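You operate a simulated robot arm through the tools that you are given. There is no shell and no other tool. Be economical: measure what you need, move in short steps, check, and stop when the job is done.

Carry out the task below with a simulated two-armed robot. There is one attempt and no reset: what you move stays moved.

## Task
On the middle table, fold the blue cloth in half.

Only the result counts: the job must be done as asked and must still hold three seconds after the hand-in. Knocking over, shifting, dropping, spilling or breaking anything else fails it. Flat cloth is picked up by pressing the open fingertips on it (5 to 10 N) and closing them slowly along it; thin cloth reads only 2 to 8 mm in the jaws.

## Robot
Two 7-joint arms with two-finger parallel grippers on one trunk, on a base that drives. Base frame: it is fixed to the floor where the robot stands at the start and does not move with it; the origin is under the middle of the robot, x ahead of it, y to its left, z up. Lengths are in mm, angles in degrees, forces in N, time in s.
The left shoulder is at the start at [70, 163, 1095], the right one opposite. Places, roughly: middle table [600, 200, 800]. Payload 3.43 kg a hand.
The tool frame of a hand sits at the grasp point between the pads (the TCP): z along the fingers, y along the line on which they close. The tips reach 34 mm beyond it. The gripper opens to 128 mm. The fingers are 24 mm wide and 12 mm thick; the gripper's body (48 by 130 mm) begins 96 mm behind the TCP.
Orientation is that of the tool frame in the base frame, as a unit quaternion [w, x, y, z]. With the fingers straight down and closing along the base's y, the tool's x points along the base's -x, its y along +y and its z along -z.

## Interface
- The arms move only by the tool move_arm. It takes "left_series", "right_series" or both (then of equal length, played together; a hand with none holds still); each is text: rows parted by semicolons, each of 7 numbers parted by spaces: the shift along the tool's x, y, z in units of 20 mm (1.0 is 20 mm), then the turn, a rotation vector about the tool's x, y, z in units of 4 degrees (1.0 is 4 degrees), then the opening in per cent of the stroke, from 0 (shut) to 100 (fully open). In form: dx dy dz wx wy wz jaw; .... A call has 1 to 20 rows; each row shifts and turns the commanded pose from where the row before left it, along the tool's axes as they then stand. A call with a number of a shift or a turn outside -1 to 1 is refused whole. A row lasts 0.2 s, in which the tool goes at most 50 mm and 8.6 degrees; a call with a longer step from one row to the next is refused whole, and so is a gripper value outside its range. Where a pose cannot be reached the arm comes as near as it can. A force on the tool above 40 N (or 10 N above the force at the start of the call, whichever is more), or a blocked arm, ends the call early, and 0.2 s more pass. The fingers move at their own pace (about 153 mm/s each) and stop on an object; they squeeze with about 32 N. The grip force told is the motor's: it shows also when the fingers shut on nothing. Time passes only in rows, and 0.2 s behind the last, so rows that do not move let the fingers close. The reply holds the time, the measured pose of the TCP, the force on the tool along the base axes, the opening and the grip force, in the units named above and with some noise, and new pictures: "show" is both (left out), scene, wrist or none (wrist: the cameras of the hands that moved).
- Cameras (640 x 400 px; columns grow to the right, rows downward): "scene" is now at [127.4, -7.2, 1303.4]; the picture's right is [-0.10, -0.99, 0.00], its down [-0.75, 0.08, -0.66] and it looks along [0.66, -0.07, -0.75] (base axes); focal length 232 px, centre (320, 200). "left" rides on the left gripper at [76, 11, -160] in its tool frame; the picture's right is [-0.15, 0.99, 0.00], its down [-0.88, -0.13, -0.46] and it looks along [-0.45, -0.07, 0.89] (tool axes); focal length 234 px, centre (320, 200). "right" rides on the right gripper at [76, -11, -160] in its tool frame; the picture's right is [0.15, 0.99, 0.00], its down [-0.88, 0.13, -0.46] and it looks along [-0.45, 0.07, 0.89] (tool axes); focal length 234 px, centre (320, 200). There is no depth. A picture from a camera that has moved, and an enlarged one, comes with that camera's place and axes in the base frame and with its lens.
- raise_lower(by): slides the trunk up (or, below 0, down) by that many mm; the arms and the scene camera ride with it, the base frame stays. It gives what a move gives, with no picture.
- drive_base(legs): drives the robot by 1 to 6 legs, each [ahead, left, turn to the left] in mm, mm and degrees, along the robot's own axes; the way and the turn of a leg run together, so that a leg with both is an arc; at most 1500 mm and 180 degrees a leg. The arms and the cameras ride along, it lands a little off, and it stops where it bumps. It gives what a move gives, and a new picture of the scene camera.
- pan_tilt(pan, tilt): turns the head with the scene camera to pan (to the left, within 86 degrees either way) and tilt (down, from -29 to 69), counted from straight ahead of the robot. It gives what a move gives, and a new picture of the scene camera.
- zoom(camera, box): a new picture of the part [left, top, right, bottom] of that camera's present view, enlarged. It takes no simulated time.
- close_job(): hands the job in; it is judged then, once.

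Work in short steps. Places have to be worked out from the pictures, the camera data and where the tool is seen: move nearer, look again, correct. Check each grasp and each placing, and mend what went wrong. You have 120 turns and 170 pictures in all, those below and enlarged ones among them. Open the grippers and draw the arms clear of the work before you hand the job in, unless the task says otherwise; then end with one line.

The tools are called after ">>>" as name(argument=value, ...) on one line, values as JSON. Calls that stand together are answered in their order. move_arm: Moves the arms, as the interface text tells. Its arguments: {"type":"object","properties":{"left_series":{"type":"string"},"right_series":{"type":"string"},"show":{"type":"string","enum":["both","scene","wrist","none"]}},"required":[]} The other tools are called the same way: raise_lower (by) slides the trunk up or down; drive_base (legs) drives the base; pan_tilt (pan, tilt) turns the head that bears the scene camera; zoom (camera, box) takes an enlarged picture of a part of a camera's view; close_job () hands the job in.

At the start:

```text
t: 0.0
left_ee_pos: [459.9, 247.3, 1017.3]
left_tool_rot: [0.0, 0.0, 1.0, 0.0]
left_contact_force: [0.4, -0.1, 0.0]
left_grip_width: 127.9
left_gripper_force: 0.0
right_ee_pos: [459.8, -245.9, 1046.8]
right_tool_rot: [0.0, 0.0, 1.0, 0.0]
right_contact_force: [0.5, -0.1, 0.0]
right_grip_width: 128.1
right_gripper_force: 0.0
trunk travel left (down, up): [-575.0, 365.0]
robot x, y, heading: [0.6, 0.4, -0.0]
head pan, tilt: [-6.0, 48.7]
```

scene: 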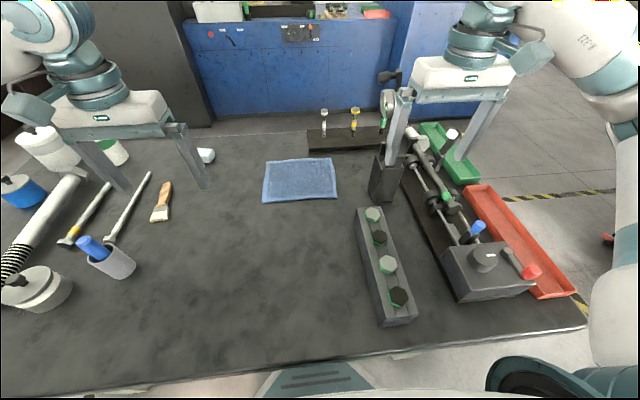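
right: 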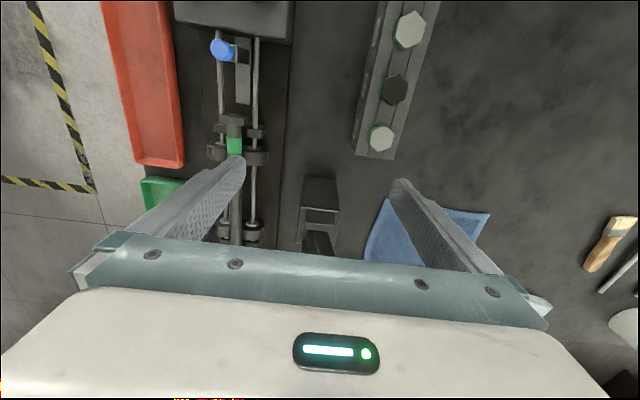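
left: 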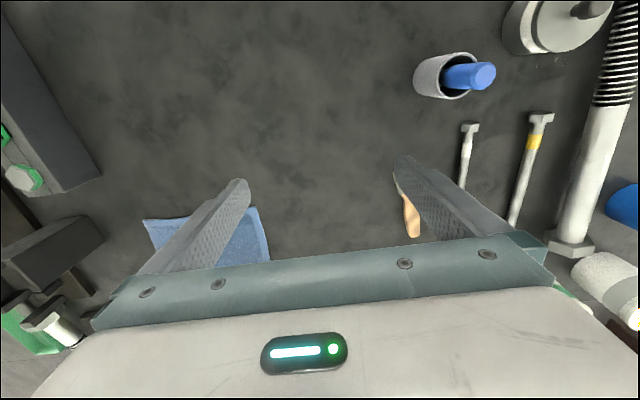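

The cloth spans about x 620–830 and y −115 to 120, with its near edge facing the robot. I plan to grab both near corners and fold them to the far edge. First I bring both hands above the near corners at a safe height.

>>> move_arm(left_series="-0.875 -0.735 0.3 0 0 0 60;-0.875 -0.735 0.3 0 0 0 25;-0.875 -0.735 0.3 0 0 0 25;-0.875 -0.735 0.3 0 0 0 25;-0.875 -0.735 0.3 0 0 0 25;-0.875 -0.735 0.3 0 0 0 25;-0.875 -0.735 0.3 0 0 0 25;-0.875 -0.735 0.3 0 0 0 25;-0.875 -0.735 0.3 0 0 0 25;-0.875 -0.735 0.3 0 0 0 25;0 0 0 0 0 0 25", right_series="-0.875 0.78 0.45 0 0 0 60;-0.875 0.78 0.45 0 0 0 25;-0.875 0.78 0.45 0 0 0 25;-0.875 0.78 0.45 0 0 0 25;-0.875 0.78 0.45 0 0 0 25;-0.875 0.78 0.45 0 0 0 25;-0.875 0.78 0.45 0 0 0 25;-0.875 0.78 0.45 0 0 0 25;-0.875 0.78 0.45 0 0 0 25;-0.875 0.78 0.45 0 0 0 25;0 0 0 0 0 0 25")

```text
t: 1.0
left_ee_pos: [521.3, 192.6, 996.4]
left_tool_rot: [0.0, 0.0, 1.0, 0.001]
left_contact_force: [0.0, 0.4, 0.0]
left_grip_width: 32.2
left_gripper_force: 0.1
right_ee_pos: [517.8, -194.8, 1015.6]
right_tool_rot: [0.0, -0.002, 1.0, -0.002]
right_contact_force: [-15.7, -9.0, 0.6]
right_grip_width: 31.9
right_gripper_force: 0.0
trunk travel left (down, up): [-575.0, 365.0]
robot x, y, heading: [0.3, 0.1, 0.0]
head pan, tilt: [-6.0, 48.7]
stopped in row 4 (right hand): the force on the tool passed its limit (the readings are from after the stop); the commanded pose is now the measured one
camera scene: at [126.5, -8.6, 1303.5], right [-0.11, -0.99, 0.0], down [-0.75, 0.08, -0.66], along [0.66, -0.07, -0.75], focal length 232 px, centre (320, 200)
camera right: at [442.8, -205.3, 1175.3], right [-0.15, 0.99, -0.01], down [0.88, 0.14, 0.45], along [0.45, 0.06, -0.89], focal length 234 px, centre (320, 200)
camera left: at [444.4, 204.1, 1155.3], right [0.15, 0.99, 0.0], down [0.88, -0.13, 0.46], along [0.45, -0.07, -0.89], focal length 234 px, centre (320, 200)
```

scene: 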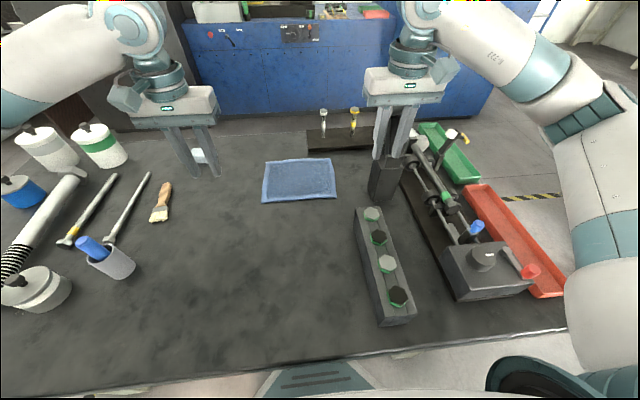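
right: 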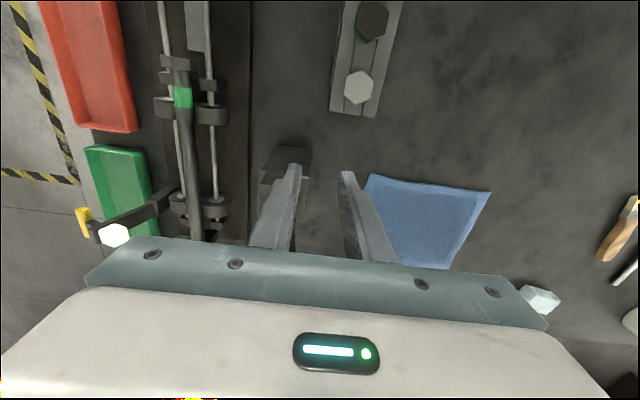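
left: 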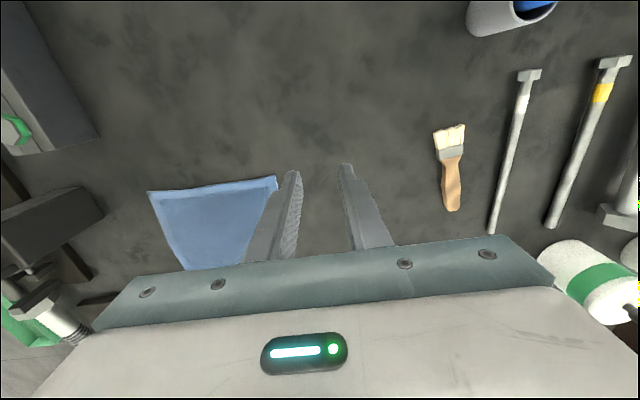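

The right hand stopped on contact near the dark post. I look closely before moving further.

>>> zoom(camera="scene", box=[300, 60, 460, 220])

>>> zoom(camera="right", box=[200, 110, 420, 270])

```text
2.50 times, centred on (380, 140) of scene
camera zoom: at [126.5, -8.6, 1303.5], right [-0.11, -0.99, 0.0], down [-0.75, 0.08, -0.66], along [0.66, -0.07, -0.75], focal length 579 px, centre (170, 350)
```

zoom: 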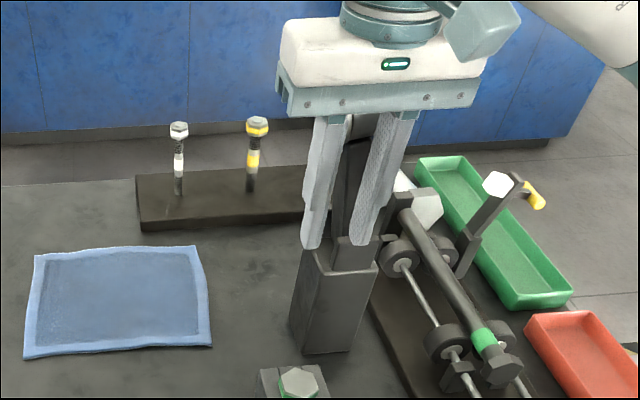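

```text
2.50 times, centred on (310, 190) of right
camera zoom: at [442.8, -205.3, 1175.3], right [-0.15, 0.99, -0.01], down [0.88, 0.14, 0.45], along [0.45, 0.06, -0.89], focal length 585 px, centre (345, 225)
```

zoom: 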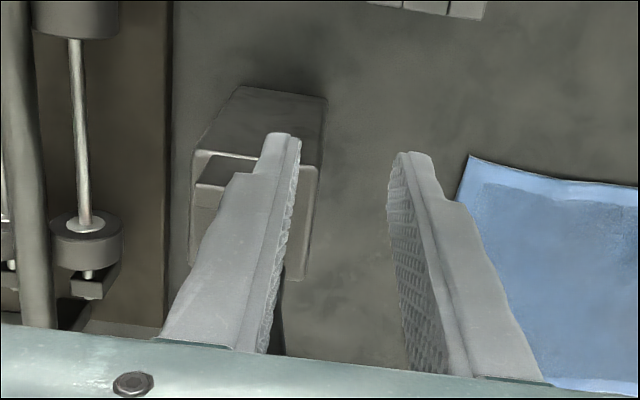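

A stand's column rises behind the block and my fingers have reached it. I back the right hand straight out toward the robot (−x).

>>> move_arm(right_series="0.3 -0.1 0 0 0 0 25;0.5 -0.1 0 0 0 0 25;1 0 0 0 0 0 25;1 0 0 0 0 0 25;1 0 0 0 0 0 25;1 0 0 0 0 0 25")

```text
t: 2.4
left_ee_pos: [521.3, 192.3, 995.2]
left_tool_rot: [0.0, 0.0, 1.0, 0.0]
left_contact_force: [0.6, 0.1, -0.7]
left_grip_width: 31.8
left_gripper_force: 0.1
right_ee_pos: [422.0, -199.0, 1014.5]
right_tool_rot: [0.0, -0.002, 1.0, -0.004]
right_contact_force: [-0.4, 0.2, -0.6]
right_grip_width: 31.9
right_gripper_force: 0.0
trunk travel left (down, up): [-575.0, 365.0]
robot x, y, heading: [-1.2, -1.1, -0.1]
head pan, tilt: [-6.0, 48.7]
camera scene: at [127.1, -7.5, 1303.4], right [-0.1, -0.99, 0.0], down [-0.75, 0.08, -0.66], along [0.66, -0.07, -0.75], focal length 232 px, centre (320, 200)
camera right: at [347.8, -209.3, 1175.9], right [-0.15, 0.99, 0.0], down [0.88, 0.14, 0.45], along [0.45, 0.06, -0.89], focal length 234 px, centre (320, 200)
```

scene: 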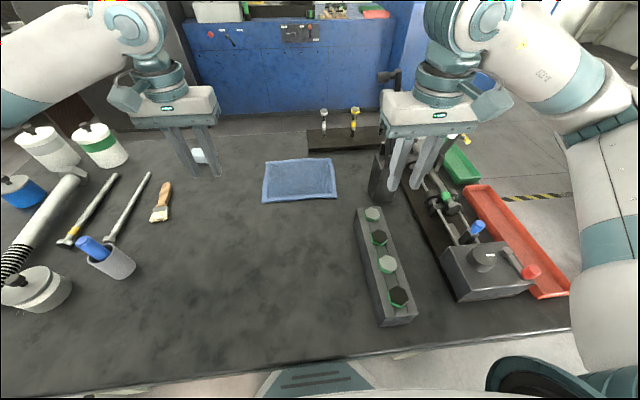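
right: 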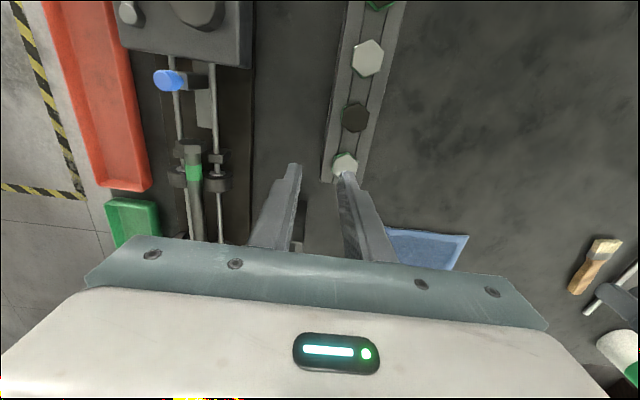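

Free now (force zero). I lift the right hand and move it aside to see the stand.

>>> move_arm(right_series="0.5 -0.5 -1 0 0 0 25;0.5 -0.5 -1 0 0 0 25;0 -1 -1 0 0 0 25;0 -1 -1 0 0 0 25;0 -1 -1 0 0 0 25;0 -1 -1 0 0 0 25;0 -1 -1 0 0 0 25")

>>> zoom(camera="scene", box=[300, 60, 460, 220])

```text
t: 4.0
left_ee_pos: [520.5, 192.2, 995.8]
left_tool_rot: [-0.001, 0.0, 1.0, -0.001]
left_contact_force: [0.4, 0.6, 0.5]
left_grip_width: 32.2
left_gripper_force: 0.1
right_ee_pos: [403.5, -317.4, 1152.6]
right_tool_rot: [-0.001, -0.002, 1.0, -0.003]
right_contact_force: [-0.5, -0.1, -0.9]
right_grip_width: 31.9
right_gripper_force: 0.0
trunk travel left (down, up): [-575.0, 365.0]
robot x, y, heading: [-1.1, -3.7, -0.2]
head pan, tilt: [-6.0, 48.7]
camera scene: at [126.4, -7.5, 1303.4], right [-0.1, -0.99, 0.0], down [-0.75, 0.08, -0.66], along [0.66, -0.07, -0.75], focal length 232 px, centre (320, 200)
camera right: at [328.9, -328.3, 1313.4], right [-0.15, 0.99, 0.0], down [0.88, 0.14, 0.45], along [0.45, 0.06, -0.89], focal length 234 px, centre (320, 200)
```

scene: 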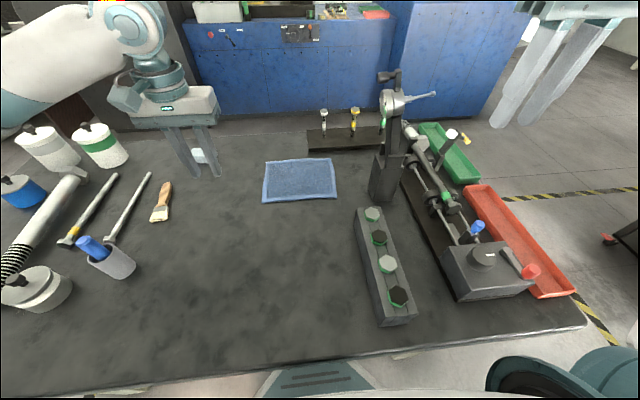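
right: 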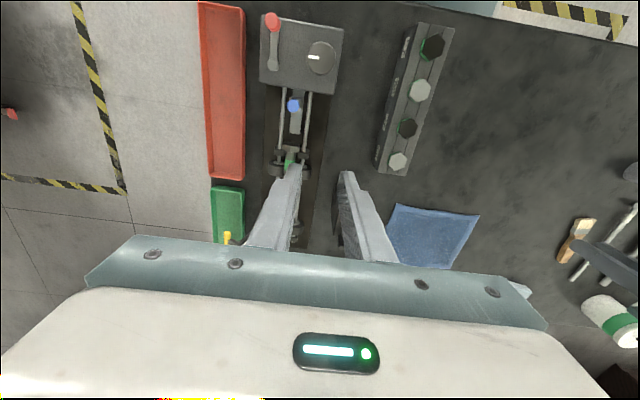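

```text
2.50 times, centred on (380, 140) of scene
camera zoom: at [126.4, -7.5, 1303.4], right [-0.1, -0.99, 0.0], down [-0.75, 0.08, -0.66], along [0.66, -0.07, -0.75], focal length 579 px, centre (170, 350)
```

zoom: 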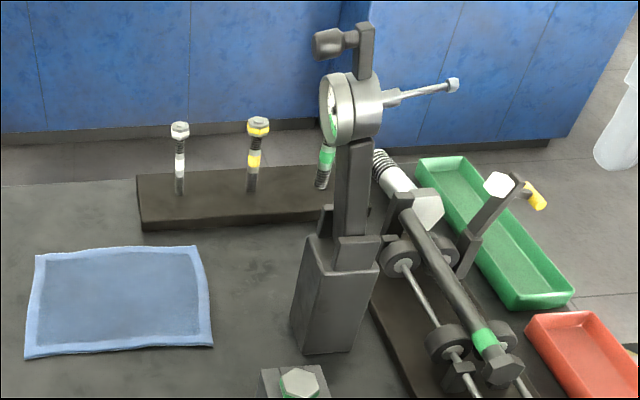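

The dial stand is still upright where it was, but it's about 340 mm tall, at x≈600–655, y≈−185 to −285. A right arm working near the cloth would crowd it, so I use only the left arm. I fold the right edge onto the left, one corner at a time, and first strafe right for reach.

>>> drive_base(legs=[[0, -140, 0]])

```text
t: 5.3
left_ee_pos: [520.5, 53.0, 994.8]
left_tool_rot: [-0.001, -0.002, 1.0, 0.001]
left_contact_force: [0.2, -0.9, -0.3]
left_grip_width: 31.9
left_gripper_force: 0.1
right_ee_pos: [405.0, -457.8, 1152.2]
right_tool_rot: [-0.001, -0.003, 1.0, -0.002]
right_contact_force: [0.6, 0.7, 0.0]
right_grip_width: 31.9
right_gripper_force: 0.0
trunk travel left (down, up): [-575.0, 365.0]
robot x, y, heading: [2.9, -139.8, 0.1]
head pan, tilt: [-6.0, 48.7]
camera scene: at [127.5, -148.6, 1303.4], right [-0.1, -0.99, 0.0], down [-0.75, 0.08, -0.66], along [0.66, -0.07, -0.75], focal length 232 px, centre (320, 200)
```

scene: 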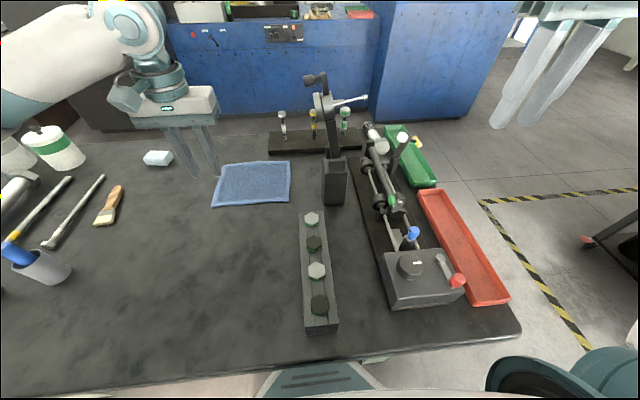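

Base shifted. I zoom to locate the cloth corners and the stand accurately.

>>> zoom(camera="scene", box=[190, 65, 390, 215])

```text
2.67 times, centred on (290, 140) of scene
camera zoom: at [127.5, -148.6, 1303.4], right [-0.1, -0.99, 0.0], down [-0.75, 0.08, -0.66], along [0.66, -0.07, -0.75], focal length 618 px, centre (400, 360)
```

zoom: 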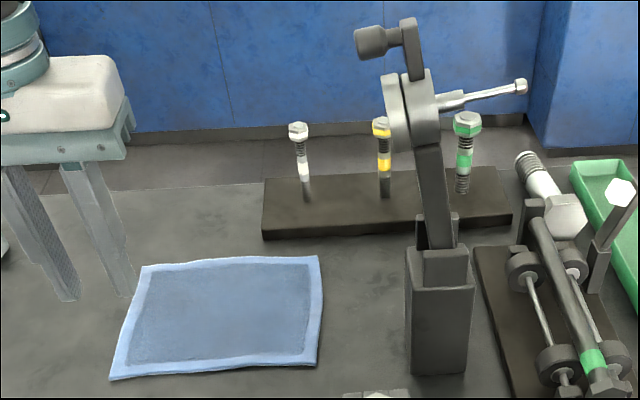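

Refined: the cloth spans x 613–816 and y −105 to 135. The stand's knob tip is near (583, −165, 1122), so the left hand has room. I move over the far-right corner at about (798, −80).

>>> move_arm(left_series="-0.99 -0.3 0.48 0 0 0 25;-0.99 -0.475 0.48 0 0 0 25;-0.99 -0.475 0.48 0 0 0 25;-0.99 -0.475 0.48 0 0 0 25;-0.99 -0.475 0.48 0 0 0 25;-0.99 -0.475 0.48 0 0 0 25;-0.99 -0.475 0.48 0 0 0 25;-0.99 -0.475 0.48 0 0 0 25;-0.99 -0.475 0.48 0 0 0 25;-0.99 -0.475 0.48 0 0 0 25;-0.99 -0.475 0.48 0 0 0 25;-0.99 -0.475 0.48 0 0 0 25;-0.99 -0.475 0.48 0 0 0 25;-0.99 -0.65 0.48 0 0 0 25;0 0 0 0 0 0 25")

```text
t: 8.5
left_ee_pos: [798.0, -78.5, 859.3]
left_tool_rot: [0.0, -0.002, 1.0, 0.0]
left_contact_force: [-0.3, 0.2, 0.0]
left_grip_width: 31.9
left_gripper_force: 0.0
right_ee_pos: [406.0, -457.1, 1153.1]
right_tool_rot: [0.0, -0.004, 1.0, -0.002]
right_contact_force: [-0.3, -0.3, 0.8]
right_grip_width: 32.2
right_gripper_force: 0.1
trunk travel left (down, up): [-575.0, 365.0]
robot x, y, heading: [2.9, -140.8, 0.2]
head pan, tilt: [-6.0, 48.7]
camera scene: at [127.4, -147.7, 1303.4], right [-0.1, -0.99, 0.0], down [-0.75, 0.08, -0.66], along [0.66, -0.07, -0.75], focal length 232 px, centre (320, 200)
camera left: at [722.0, -65.8, 1018.1], right [0.14, 0.99, 0.0], down [0.88, -0.13, 0.46], along [0.45, -0.06, -0.89], focal length 234 px, centre (320, 200)
```

scene: 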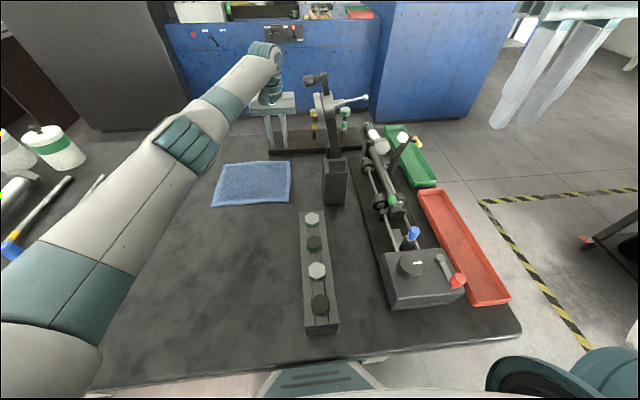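
left: 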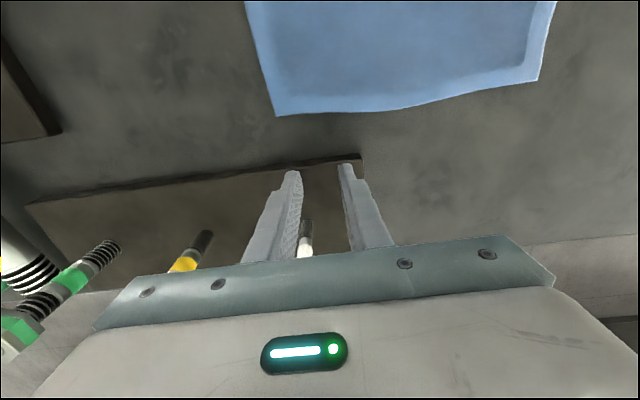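

Triangulating with the wrist camera puts the surface at z≈806, so the cloth is really x≈565–747, y≈−110 to 106. The fingers are now near the bolt rack, so I go straight up and then back over the true corner.

>>> move_arm(left_series="0 0 -0.8 0 0 0 25;0 0 -1 0 0 0 25;0 0 -1 0 0 0 25;0.7 0 0 0 0 0 25;0.9 0 0 0 0 0 25;0.9 0 0 0 0 0 25;0.9 0 0 0 0 0 25;0 0 0 0 0 0 25")

```text
t: 10.3
left_ee_pos: [729.1, -78.2, 917.1]
left_tool_rot: [0.0, -0.001, 1.0, 0.0]
left_contact_force: [0.7, -0.5, 0.2]
left_grip_width: 32.1
left_gripper_force: 0.1
right_ee_pos: [405.8, -457.8, 1152.3]
right_tool_rot: [-0.001, -0.003, 1.0, -0.003]
right_contact_force: [0.2, -0.4, -0.2]
right_grip_width: 32.2
right_gripper_force: 0.1
trunk travel left (down, up): [-575.0, 365.0]
robot x, y, heading: [4.7, -140.6, 0.2]
head pan, tilt: [-6.0, 48.7]
camera scene: at [127.7, -149.0, 1303.3], right [-0.1, -0.99, 0.0], down [-0.75, 0.08, -0.66], along [0.66, -0.07, -0.75], focal length 232 px, centre (320, 200)
camera left: at [652.8, -66.1, 1077.4], right [0.14, 0.99, 0.0], down [0.88, -0.13, 0.45], along [0.45, -0.06, -0.89], focal length 234 px, centre (320, 200)
```

scene: 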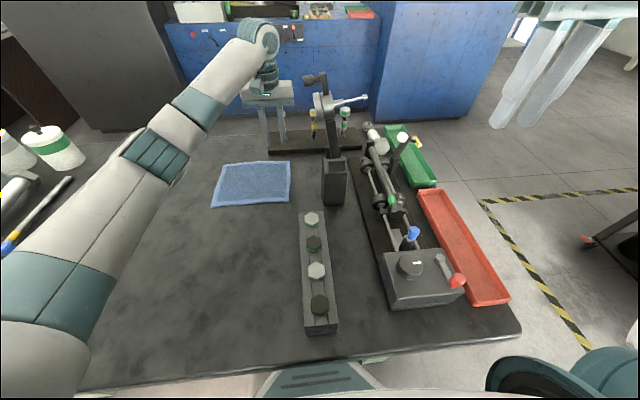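
left: 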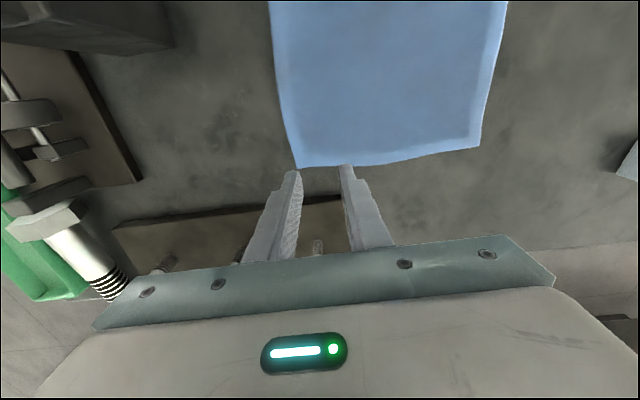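

The corner reads (742, −107), consistent. I descend to just above the cloth.

>>> move_arm(left_series="0 -0.2 0.9 0 0 0 25;0 0 0.9 0 0 0 25;0 0 0.8 0 0 0 25;0.05 0 0.5 0 0 0 25;0 0 0 0 0 0 25", show="wrist")

```text
t: 11.5
left_ee_pos: [729.2, -83.5, 854.9]
left_tool_rot: [0.001, -0.001, 1.0, 0.0]
left_contact_force: [0.0, 0.5, 0.4]
left_grip_width: 32.1
left_gripper_force: 0.0
right_ee_pos: [405.3, -457.3, 1152.3]
right_tool_rot: [-0.002, -0.003, 1.0, -0.002]
right_contact_force: [-0.5, 0.1, -0.4]
right_grip_width: 31.9
right_gripper_force: 0.0
trunk travel left (down, up): [-575.0, 365.0]
robot x, y, heading: [1.0, -137.4, 0.2]
head pan, tilt: [-6.0, 48.7]
camera left: at [652.7, -70.9, 1014.1], right [0.14, 0.99, 0.0], down [0.88, -0.13, 0.46], along [0.45, -0.06, -0.89], focal length 234 px, centre (320, 200)
```

left: 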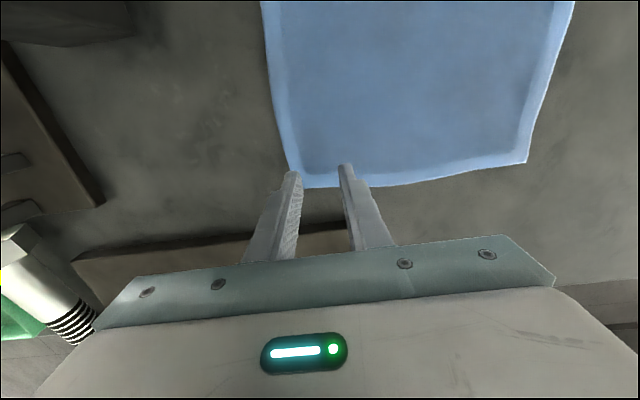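

Fingers are aligned with the corner. I nudge 4 mm inward and lower gently toward contact.

>>> move_arm(left_series="0.1 0.2 0.2 0 0 0 25;0 0 0.2 0 0 0 25;0 0 0.1 0 0 0 25;0 0 0.1 0 0 0 25;0 0 0 0 0 0 25", show="none")

```text
t: 12.7
left_ee_pos: [727.9, -79.2, 841.6]
left_tool_rot: [0.0, -0.002, 1.0, -0.001]
left_contact_force: [-0.1, -0.6, 0.2]
left_grip_width: 32.0
left_gripper_force: 0.1
right_ee_pos: [406.0, -457.4, 1152.9]
right_tool_rot: [-0.001, -0.003, 1.0, -0.002]
right_contact_force: [0.4, -0.1, 0.4]
right_grip_width: 31.6
right_gripper_force: 0.0
trunk travel left (down, up): [-575.0, 365.0]
robot x, y, heading: [-2.1, -144.7, 0.2]
head pan, tilt: [-6.0, 48.7]
```

No contact yet. I continue down in 1–1.5 mm steps.

>>> move_arm(left_series="0 0 0.08 0 0 0 25;0 0 0.08 0 0 0 25;0 0 0 0 0 0 25", show="none")

```text
t: 13.5
left_ee_pos: [726.9, -78.2, 839.7]
left_tool_rot: [0.0, -0.001, 1.0, 0.0]
left_contact_force: [0.4, 0.5, 0.9]
left_grip_width: 31.9
left_gripper_force: 0.1
right_ee_pos: [406.2, -459.0, 1152.4]
right_tool_rot: [-0.001, -0.002, 1.0, -0.002]
right_contact_force: [-0.1, -0.7, -0.3]
right_grip_width: 32.1
right_gripper_force: 0.0
trunk travel left (down, up): [-575.0, 365.0]
robot x, y, heading: [-1.0, -139.5, 0.1]
head pan, tilt: [-6.0, 48.7]
```

>>> move_arm(left_series="0 0 0.08 0 0 0 25;0 0 0.08 0 0 0 25;0 0 0 0 0 0 25", show="wrist")

```text
t: 14.3
left_ee_pos: [727.4, -79.0, 837.4]
left_tool_rot: [0.0, -0.002, 1.0, 0.001]
left_contact_force: [-0.4, 0.8, 7.2]
left_grip_width: 32.0
left_gripper_force: 0.0
right_ee_pos: [404.9, -458.2, 1152.8]
right_tool_rot: [0.0, -0.004, 1.0, -0.002]
right_contact_force: [0.0, 0.6, 0.3]
right_grip_width: 32.2
right_gripper_force: 0.0
trunk travel left (down, up): [-575.0, 365.0]
robot x, y, heading: [-0.6, -142.0, 0.0]
head pan, tilt: [-6.0, 48.7]
camera left: at [650.2, -66.9, 996.6], right [0.14, 0.99, 0.0], down [0.88, -0.13, 0.46], along [0.45, -0.06, -0.89], focal length 234 px, centre (320, 200)
```

left: 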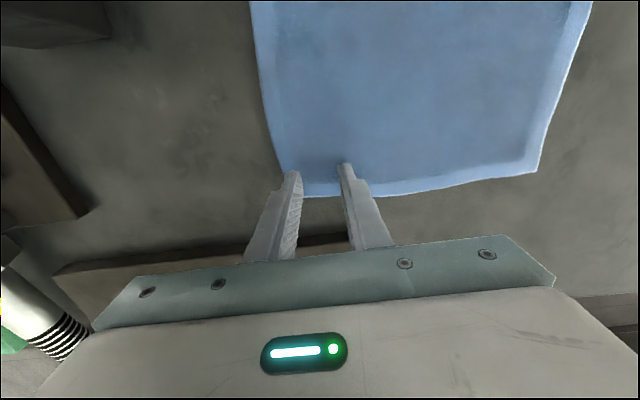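

Contact at 7 N, with the tips on the cloth corner. I close slowly.

>>> move_arm(left_series="0 0 0 0 0 0 23;0 0 0 0 0 0 21;0 0 0 0 0 0 19;0 0 0 0 0 0 17;0 0 0 0 0 0 15;0 0 0 0 0 0 13;0 0 0 0 0 0 11;0 0 0 0 0 0 9;0 0 0 0 0 0 7;0 0 0 0 0 0 5;0 0 0 0 0 0 3;0 0 0 0 0 0 1;0 0 0 0 0 0 0;0 0 0 0 0 0 0", show="wrist")

```text
t: 17.3
left_ee_pos: [727.2, -79.4, 838.1]
left_tool_rot: [-0.001, -0.001, 1.0, 0.0]
left_contact_force: [-0.4, -0.5, 10.5]
left_grip_width: 5.3
left_gripper_force: 32.0
right_ee_pos: [404.8, -458.0, 1153.0]
right_tool_rot: [-0.001, -0.003, 1.0, -0.002]
right_contact_force: [0.3, 0.0, 0.7]
right_grip_width: 32.2
right_gripper_force: 0.1
trunk travel left (down, up): [-575.0, 365.0]
robot x, y, heading: [-0.9, -139.5, 0.2]
head pan, tilt: [-6.0, 48.7]
camera left: at [649.9, -67.1, 996.3], right [0.14, 0.99, 0.0], down [0.88, -0.13, 0.46], along [0.45, -0.06, -0.89], focal length 234 px, centre (320, 200)
```

left: 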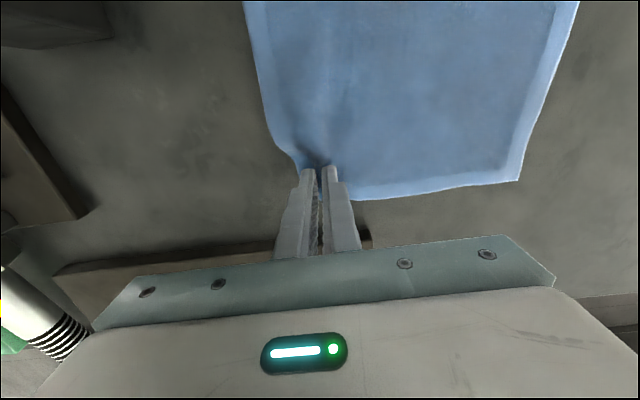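

The cloth is gripped (5.3 mm, 32 N). I lift it in an arc toward the left, staying below the free cloth length so the rest isn't dragged.

>>> move_arm(left_series="0 0.1 -0.5 0 0 0 0;0 0.3 -0.7 0 0 0 0;0 0.5 -0.6 0 0 0 0;0 0.6 -0.5 0 0 0 0;0 0.7 -0.4 0 0 0 0;0 0.8 -0.3 0 0 0 0;0 0.8 -0.1 0 0 0 0;0 0.9 0 0 0 0 0;0 0 0 0 0 0 0")

```text
t: 19.3
left_ee_pos: [727.0, 13.7, 896.1]
left_tool_rot: [0.0, -0.002, 1.0, 0.0]
left_contact_force: [-0.3, 0.9, 0.8]
left_grip_width: 4.9
left_gripper_force: 32.0
right_ee_pos: [406.3, -458.4, 1151.5]
right_tool_rot: [-0.001, -0.003, 1.0, -0.003]
right_contact_force: [0.0, 0.3, -0.6]
right_grip_width: 32.0
right_gripper_force: 0.0
trunk travel left (down, up): [-575.0, 365.0]
robot x, y, heading: [2.3, -141.1, 0.1]
head pan, tilt: [-6.0, 48.7]
camera scene: at [127.5, -149.1, 1303.4], right [-0.1, -0.99, 0.0], down [-0.75, 0.08, -0.66], along [0.66, -0.07, -0.75], focal length 232 px, centre (320, 200)
camera left: at [650.7, 26.5, 1056.7], right [0.14, 0.99, 0.0], down [0.88, -0.13, 0.45], along [0.45, -0.06, -0.89], focal length 234 px, centre (320, 200)
```

scene: 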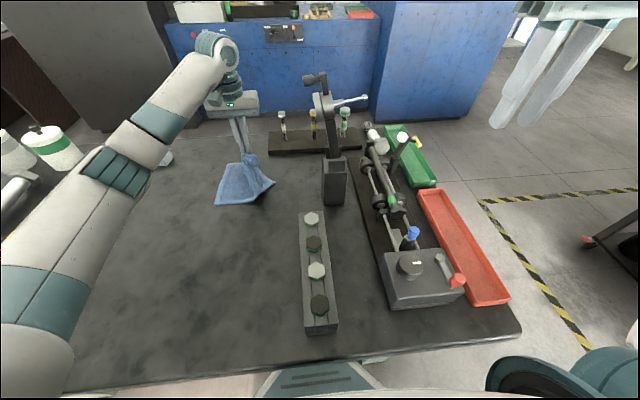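
left: 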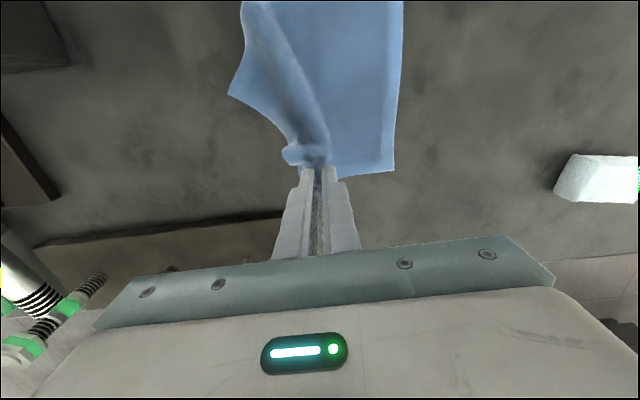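

The corner follows and the rest lies flat. I tilt the hand about 40° so the edge flips over properly, then look.

>>> move_arm(left_series="0 0.3 0 0.9 0 0 0;0 0.3 0 0.9 0 0 0;0 0.3 0 0.9 0 0 0;0 0.3 0 0.9 0 0 0;0 0.3 0 0.9 0 0 0;0 0.3 0 0.9 0 0 0;0 0.3 0 0.9 0 0 0;0 0.3 0 0.9 0 0 0;0 0.3 0 0.9 0 0 0;0 0.3 0 0.9 0 0 0;0 0 0 0 0 0 0")

```text
t: 21.7
left_ee_pos: [726.4, 70.8, 881.1]
left_tool_rot: [0.001, -0.003, 0.951, -0.309]
left_contact_force: [0.4, -0.4, 0.8]
left_grip_width: 4.5
left_gripper_force: 31.6
right_ee_pos: [405.6, -457.1, 1152.9]
right_tool_rot: [-0.001, -0.003, 1.0, -0.003]
right_contact_force: [-0.5, -0.5, 0.2]
right_grip_width: 32.1
right_gripper_force: 0.0
trunk travel left (down, up): [-575.0, 365.0]
robot x, y, heading: [1.2, -145.6, 0.0]
head pan, tilt: [-6.0, 48.7]
camera scene: at [127.4, -149.0, 1303.4], right [-0.1, -0.99, 0.0], down [-0.75, 0.08, -0.66], along [0.66, -0.07, -0.75], focal length 232 px, centre (320, 200)
camera left: at [650.3, 174.8, 1003.7], right [0.14, 0.8, -0.58], down [0.88, 0.17, 0.44], along [0.45, -0.58, -0.68], focal length 234 px, centre (320, 200)
```

scene: 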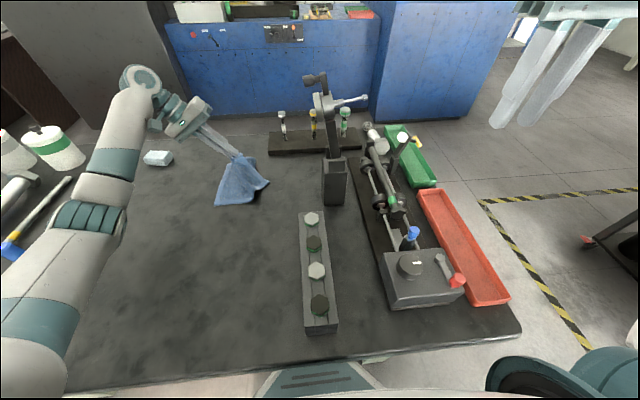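
left: 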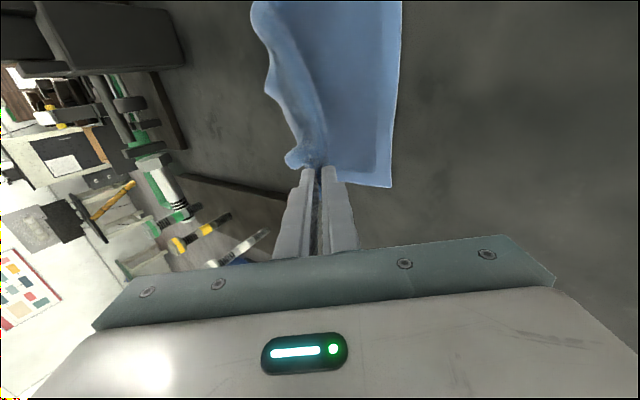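

Tilt is 36° and the grip holds. I now carry the corner over the far-left corner and lower it to just above the cloth.

>>> move_arm(left_series="0 0.4 -0.15 0 0 0 0;0 0.4 -0.1 0 0 0 0;0 0.4 0.1 0 0 0 0;0 0.4 0.1 0 0 0 0;0 0.4 0.15 0 0 0 0;0 0.35 0.2 0 0 0 0;0 0 0 0 0 0 0")

```text
t: 23.3
left_ee_pos: [726.6, 106.2, 849.0]
left_tool_rot: [0.001, -0.002, 0.951, -0.308]
left_contact_force: [-0.1, 0.4, -0.1]
left_grip_width: 4.3
left_gripper_force: 32.1
right_ee_pos: [406.4, -457.6, 1151.9]
right_tool_rot: [0.0, -0.003, 1.0, -0.003]
right_contact_force: [-0.5, -0.3, -0.2]
right_grip_width: 32.0
right_gripper_force: 0.0
trunk travel left (down, up): [-575.0, 365.0]
robot x, y, heading: [-1.9, -142.3, -0.0]
head pan, tilt: [-6.0, 48.7]
camera scene: at [127.5, -148.8, 1303.4], right [-0.1, -0.99, 0.0], down [-0.75, 0.08, -0.66], along [0.66, -0.07, -0.75], focal length 232 px, centre (320, 200)
camera left: at [649.7, 209.5, 971.3], right [0.14, 0.8, -0.58], down [0.88, 0.17, 0.44], along [0.45, -0.57, -0.68], focal length 234 px, centre (320, 200)
```

scene: 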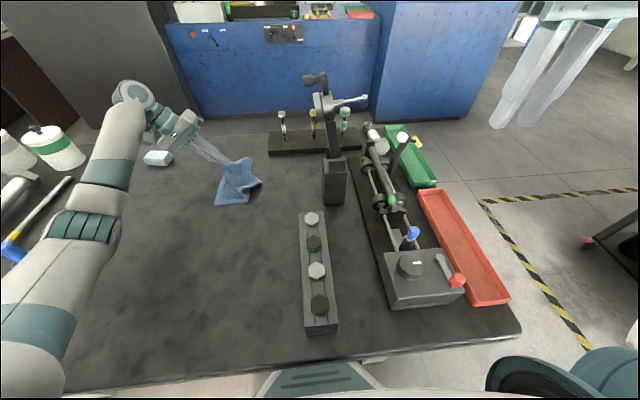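
left: 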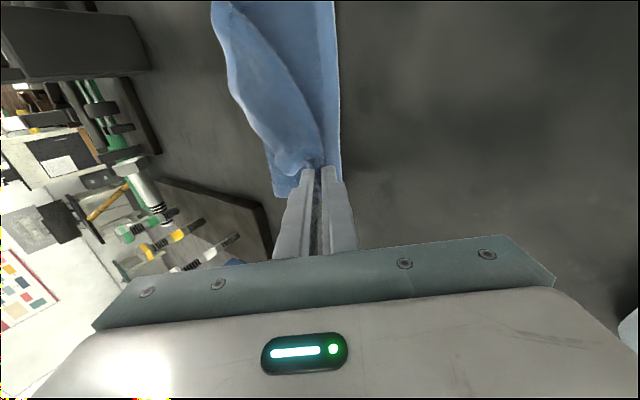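

The corner sits near the far-left corner. I lower a touch, open the fingers and withdraw along the fingers.

>>> move_arm(left_series="0 0.1 0.15 0 0 0 0;0 0 0 0 0 0 5;0 0 0 0 0 0 10;0 0 0 0 0 0 15;0 0 -0.2 0 0 0 15;0 0 -0.5 0 0 0 15;0 0 -1 0 0 0 15;0 0 -1 0 0 0 15;0 0 -1 0 0 0 15;0 0 0 0 0 0 15")

>>> zoom(camera="scene", box=[180, 120, 300, 220])

```text
t: 25.5
left_ee_pos: [726.8, 149.5, 904.8]
left_tool_rot: [-0.001, -0.002, 0.951, -0.309]
left_contact_force: [-0.2, -0.5, 0.3]
left_grip_width: 19.0
left_gripper_force: 0.1
right_ee_pos: [406.2, -458.6, 1152.0]
right_tool_rot: [0.0, -0.003, 1.0, -0.003]
right_contact_force: [0.1, 0.5, 0.4]
right_grip_width: 31.9
right_gripper_force: 0.3
trunk travel left (down, up): [-575.0, 365.0]
robot x, y, heading: [-1.2, -138.8, 0.1]
head pan, tilt: [-6.0, 48.7]
camera scene: at [127.6, -148.6, 1303.3], right [-0.1, -0.99, 0.0], down [-0.75, 0.08, -0.66], along [0.66, -0.07, -0.75], focal length 232 px, centre (320, 200)
camera left: at [649.8, 253.1, 1027.4], right [0.14, 0.8, -0.58], down [0.88, 0.17, 0.44], along [0.45, -0.58, -0.68], focal length 234 px, centre (320, 200)
```

scene: 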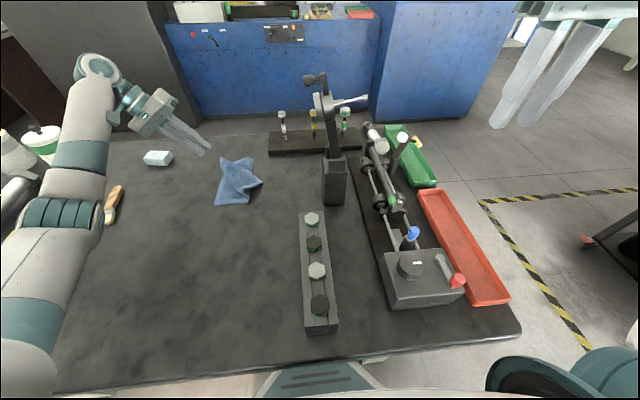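
left: 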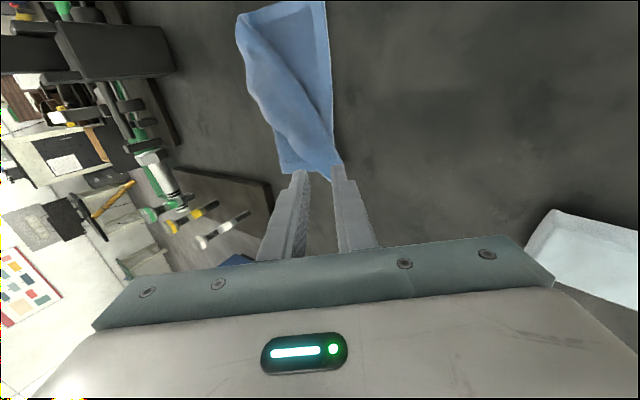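

```text
4.00 times, centred on (240, 170) of scene
camera zoom: at [127.6, -148.6, 1303.3], right [-0.1, -0.99, 0.0], down [-0.75, 0.08, -0.66], along [0.66, -0.07, -0.75], focal length 927 px, centre (640, 320)
```

zoom: 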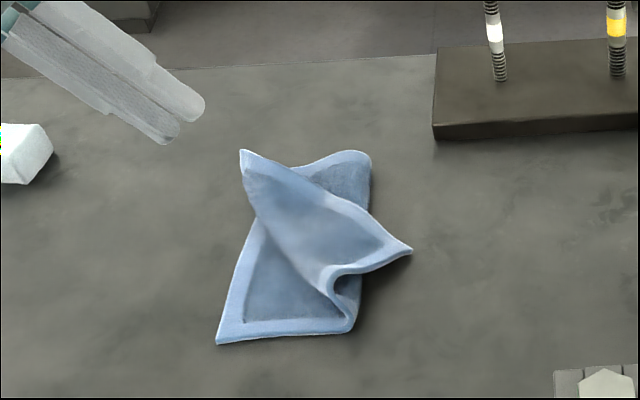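

The first corner landed well on the far-left corner. The near-right corner now lies curled at about (645, −28). I untilt and move above it.

>>> move_arm(left_series="0.45 0 -0.2 -1 0 0 25;0.45 0 -0.2 -1 0 0 25;0.45 0 -0.2 -1 0 0 25;0.45 0 0 -1 0 0 25;0.45 0 0 -1 0 0 25;0.45 0 0 -1 0 0 25;0.45 0 0 -1 0 0 25;0.45 0 0 -1 0 0 25;0.45 0 0 -1 0 0 25;0 -0.95 0 0 0 -1 25;0 -0.95 0 0 0 0 25;0 -0.95 0 0 0 0 25;0 -0.95 0 0 0 0 25;0 -0.95 0 0 0 0 25;0 -0.95 0 0 0 0 25;0 -0.95 0 0 0 0 25;0 -0.95 0 0 0 0 25;0 -0.5 0 0 0 0 25;0 0 0 0 0 0 25")

>>> zoom(camera="scene", box=[180, 120, 300, 220])

```text
t: 29.5
left_ee_pos: [657.7, -6.3, 916.0]
left_tool_rot: [0.0, -0.036, 0.999, 0.0]
left_contact_force: [1.2, -1.2, 0.1]
left_grip_width: 32.0
left_gripper_force: 0.2
right_ee_pos: [406.1, -458.1, 1152.4]
right_tool_rot: [-0.001, -0.003, 1.0, -0.002]
right_contact_force: [-0.2, -0.3, 0.7]
right_grip_width: 32.3
right_gripper_force: 0.1
trunk travel left (down, up): [-575.0, 365.0]
robot x, y, heading: [0.7, -142.4, 0.0]
head pan, tilt: [-6.0, 48.7]
camera scene: at [127.5, -148.5, 1303.4], right [-0.1, -0.99, 0.0], down [-0.75, 0.08, -0.66], along [0.66, -0.07, -0.75], focal length 232 px, centre (320, 200)
camera left: at [579.6, 0.4, 1075.8], right [0.07, 1.0, 0.0], down [0.89, -0.07, 0.45], along [0.45, -0.03, -0.89], focal length 234 px, centre (320, 200)
```

scene: 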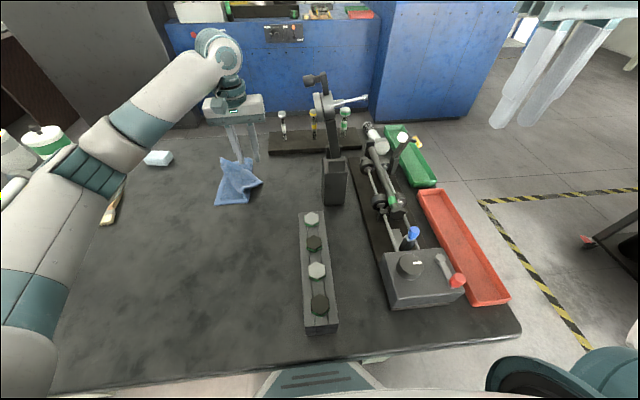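
left: 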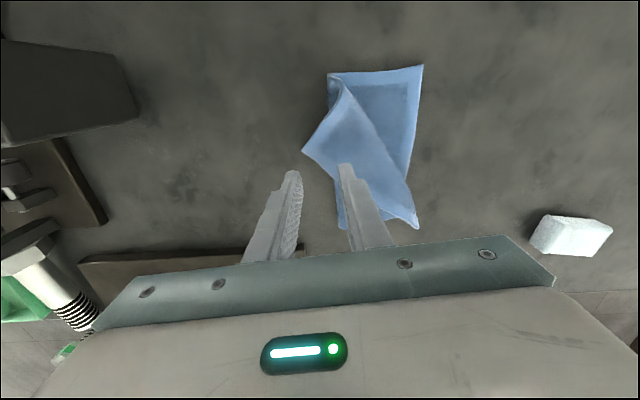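

```text
4.00 times, centred on (240, 170) of scene
camera zoom: at [127.5, -148.5, 1303.4], right [-0.1, -0.99, 0.0], down [-0.75, 0.08, -0.66], along [0.66, -0.07, -0.75], focal length 927 px, centre (640, 320)
```

zoom: 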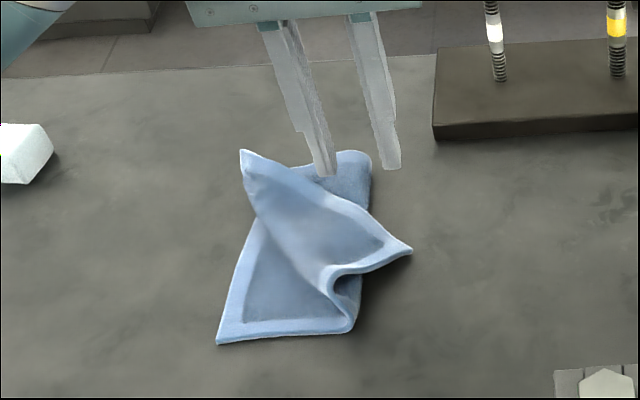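

Both views put the corner at about (648, −25, 809), pointing right, with edges at about 37° and 120°. I yaw about 32° to match, narrow the jaws to 15% and descend partway over (649, 0).

>>> move_arm(left_series="0.45 0.35 0 0 0 0 15;0 0 0.4 0 0 -1 15;0 0 0.4 0 0 -1 15;0 0 0.4 0 0 -1 15;0 0 0.4 0 0 -1 15;0 0 0.4 0 0 -1 15;0 0 0.3 0 0 -1 15;0 0 0.2 0 0 -1 15;0 0 0 0 0 0 15")

>>> zoom(camera="scene", box=[180, 120, 300, 220])

```text
t: 31.5
left_ee_pos: [647.7, -0.3, 867.4]
left_tool_rot: [0.0, -0.278, 0.961, 0.001]
left_contact_force: [-0.5, 0.1, 0.2]
left_grip_width: 19.2
left_gripper_force: 0.1
right_ee_pos: [405.0, -457.0, 1150.7]
right_tool_rot: [-0.001, -0.003, 1.0, -0.002]
right_contact_force: [0.1, -0.3, 0.4]
right_grip_width: 32.1
right_gripper_force: 0.1
trunk travel left (down, up): [-575.0, 365.0]
robot x, y, heading: [0.5, -145.3, 0.0]
head pan, tilt: [-6.0, 48.7]
camera scene: at [127.5, -148.7, 1303.4], right [-0.1, -0.99, 0.0], down [-0.75, 0.08, -0.66], along [0.66, -0.07, -0.75], focal length 232 px, centre (320, 200)
camera left: at [576.9, -29.6, 1025.2], right [-0.4, 0.91, 0.0], down [0.81, 0.36, 0.46], along [0.42, 0.18, -0.89], focal length 234 px, centre (320, 200)
```

scene: 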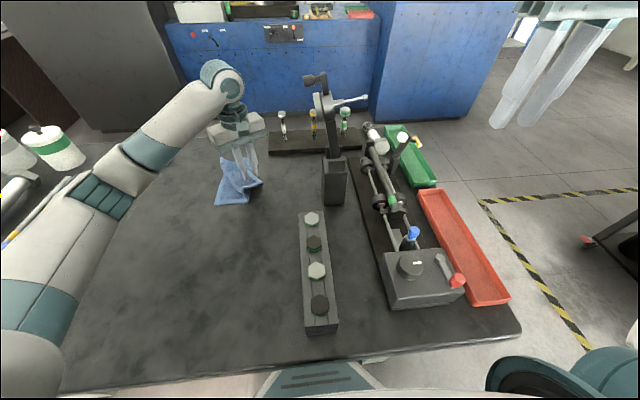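
left: 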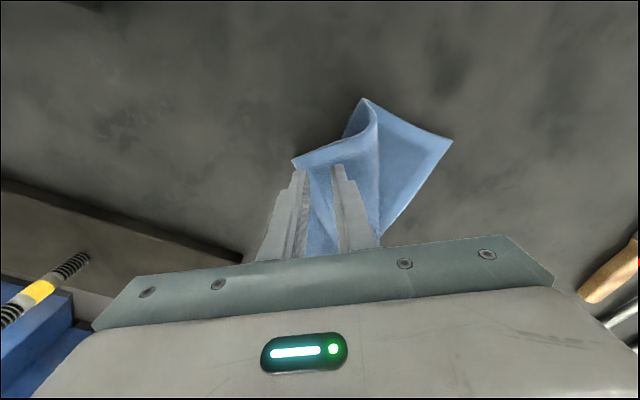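

```text
4.00 times, centred on (240, 170) of scene
camera zoom: at [127.5, -148.7, 1303.4], right [-0.1, -0.99, 0.0], down [-0.75, 0.08, -0.66], along [0.66, -0.07, -0.75], focal length 927 px, centre (640, 320)
```

zoom: 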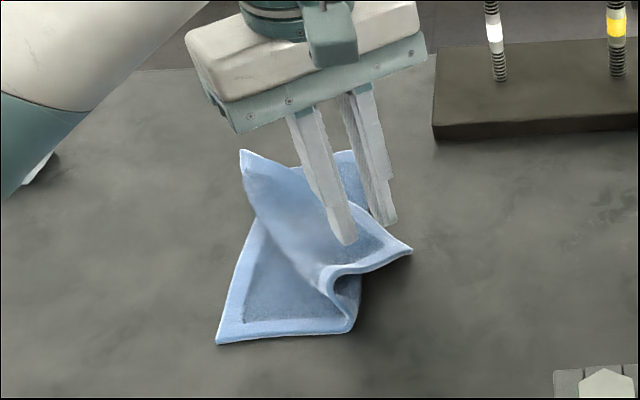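

Good alignment. I shift 6 mm away from the near edge and lower toward contact.

>>> move_arm(left_series="-0.3 0 0.4 0 0 0 15;0 0 0.3 0 0 0 15;0 0 0.2 0 0 0 15;0 0 0.1 0 0 0 15;0 0 0.1 0 0 0 15;0 0 0 0 0 0 15", show="wrist")

>>> zoom(camera="scene", box=[180, 120, 300, 220])

```text
t: 32.9
left_ee_pos: [652.3, 4.0, 844.1]
left_tool_rot: [0.0, -0.277, 0.961, 0.0]
left_contact_force: [-1.4, 0.6, 3.8]
left_grip_width: 18.8
left_gripper_force: 0.1
right_ee_pos: [404.5, -458.1, 1153.0]
right_tool_rot: [-0.001, -0.004, 1.0, -0.003]
right_contact_force: [0.0, -0.7, 0.4]
right_grip_width: 32.0
right_gripper_force: 0.2
trunk travel left (down, up): [-575.0, 365.0]
robot x, y, heading: [2.0, -139.5, 0.1]
head pan, tilt: [-6.0, 48.7]
camera left: at [580.1, -25.9, 1003.6], right [-0.4, 0.92, 0.0], down [0.81, 0.36, 0.46], along [0.42, 0.18, -0.89], focal length 234 px, centre (320, 200)
```

left: 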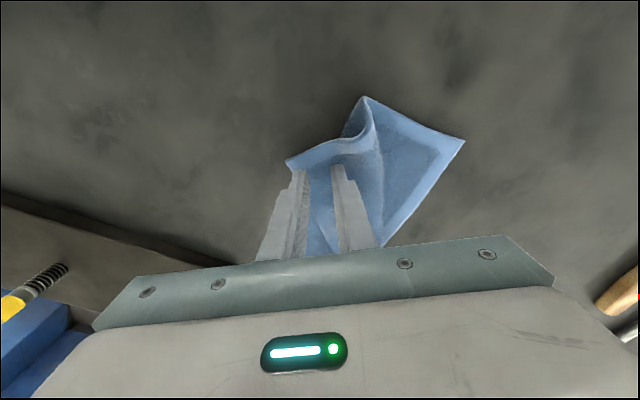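

```text
4.00 times, centred on (240, 170) of scene
camera zoom: at [127.2, -148.8, 1303.4], right [-0.1, -0.99, 0.0], down [-0.75, 0.08, -0.66], along [0.66, -0.07, -0.75], focal length 927 px, centre (640, 320)
```

zoom: 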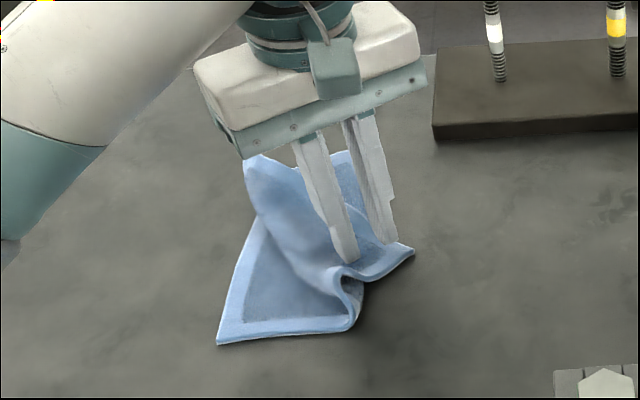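

Light contact at 3.8 N. I press a bit more.

>>> move_arm(left_series="0 0 0.1 0 0 0 15;0 0 0.08 0 0 0 15;0 0 0 0 0 0 15", show="none")

```text
t: 33.7
left_ee_pos: [650.3, 4.1, 841.9]
left_tool_rot: [-0.001, -0.277, 0.961, 0.0]
left_contact_force: [0.5, 0.7, 7.9]
left_grip_width: 19.8
left_gripper_force: 0.3
right_ee_pos: [403.6, -457.5, 1152.8]
right_tool_rot: [-0.001, -0.004, 1.0, -0.003]
right_contact_force: [1.1, -0.2, -0.7]
right_grip_width: 32.0
right_gripper_force: 0.1
trunk travel left (down, up): [-575.0, 365.0]
robot x, y, heading: [-0.5, -140.9, 0.2]
head pan, tilt: [-6.0, 48.7]
```

7.9 N: I close slowly.

>>> move_arm(left_series="0 0 0 0 0 0 13;0 0 0 0 0 0 11;0 0 0.03 0 0 0 9;0 0 0.03 0 0 0 7;0 0 0 0 0 0 5;0 0 0 0 0 0 3;0 0 0 0 0 0 1;0 0 0 0 0 0 0;0 0 0 0 0 0 0", show="wrist")

>>> zoom(camera="scene", box=[180, 120, 300, 220])

```text
t: 35.7
left_ee_pos: [649.9, 3.6, 841.3]
left_tool_rot: [0.001, -0.277, 0.961, 0.0]
left_contact_force: [0.1, 3.6, 16.7]
left_grip_width: 0.0
left_gripper_force: 31.5
right_ee_pos: [404.6, -458.9, 1153.5]
right_tool_rot: [0.0, -0.003, 1.0, -0.003]
right_contact_force: [-0.4, 0.2, -0.5]
right_grip_width: 31.8
right_gripper_force: 0.0
trunk travel left (down, up): [-575.0, 365.0]
robot x, y, heading: [-0.0, -140.1, 0.2]
head pan, tilt: [-6.0, 48.7]
camera left: at [579.3, -26.8, 1000.1], right [-0.4, 0.91, 0.0], down [0.81, 0.36, 0.46], along [0.42, 0.18, -0.89], focal length 234 px, centre (320, 200)
```

left: 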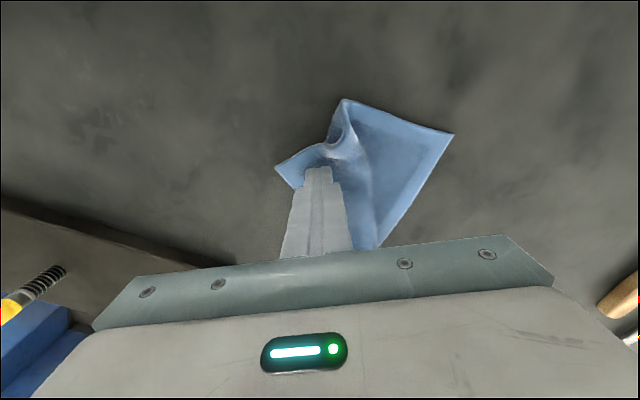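

```text
4.00 times, centred on (240, 170) of scene
camera zoom: at [125.6, -148.7, 1303.6], right [-0.1, -0.99, 0.0], down [-0.75, 0.08, -0.66], along [0.66, -0.07, -0.75], focal length 927 px, centre (640, 320)
```

zoom: 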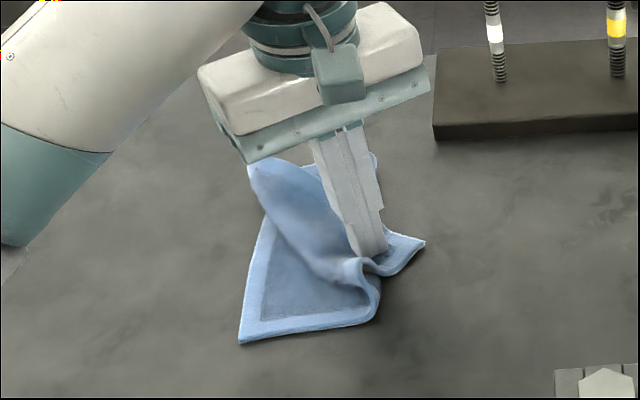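

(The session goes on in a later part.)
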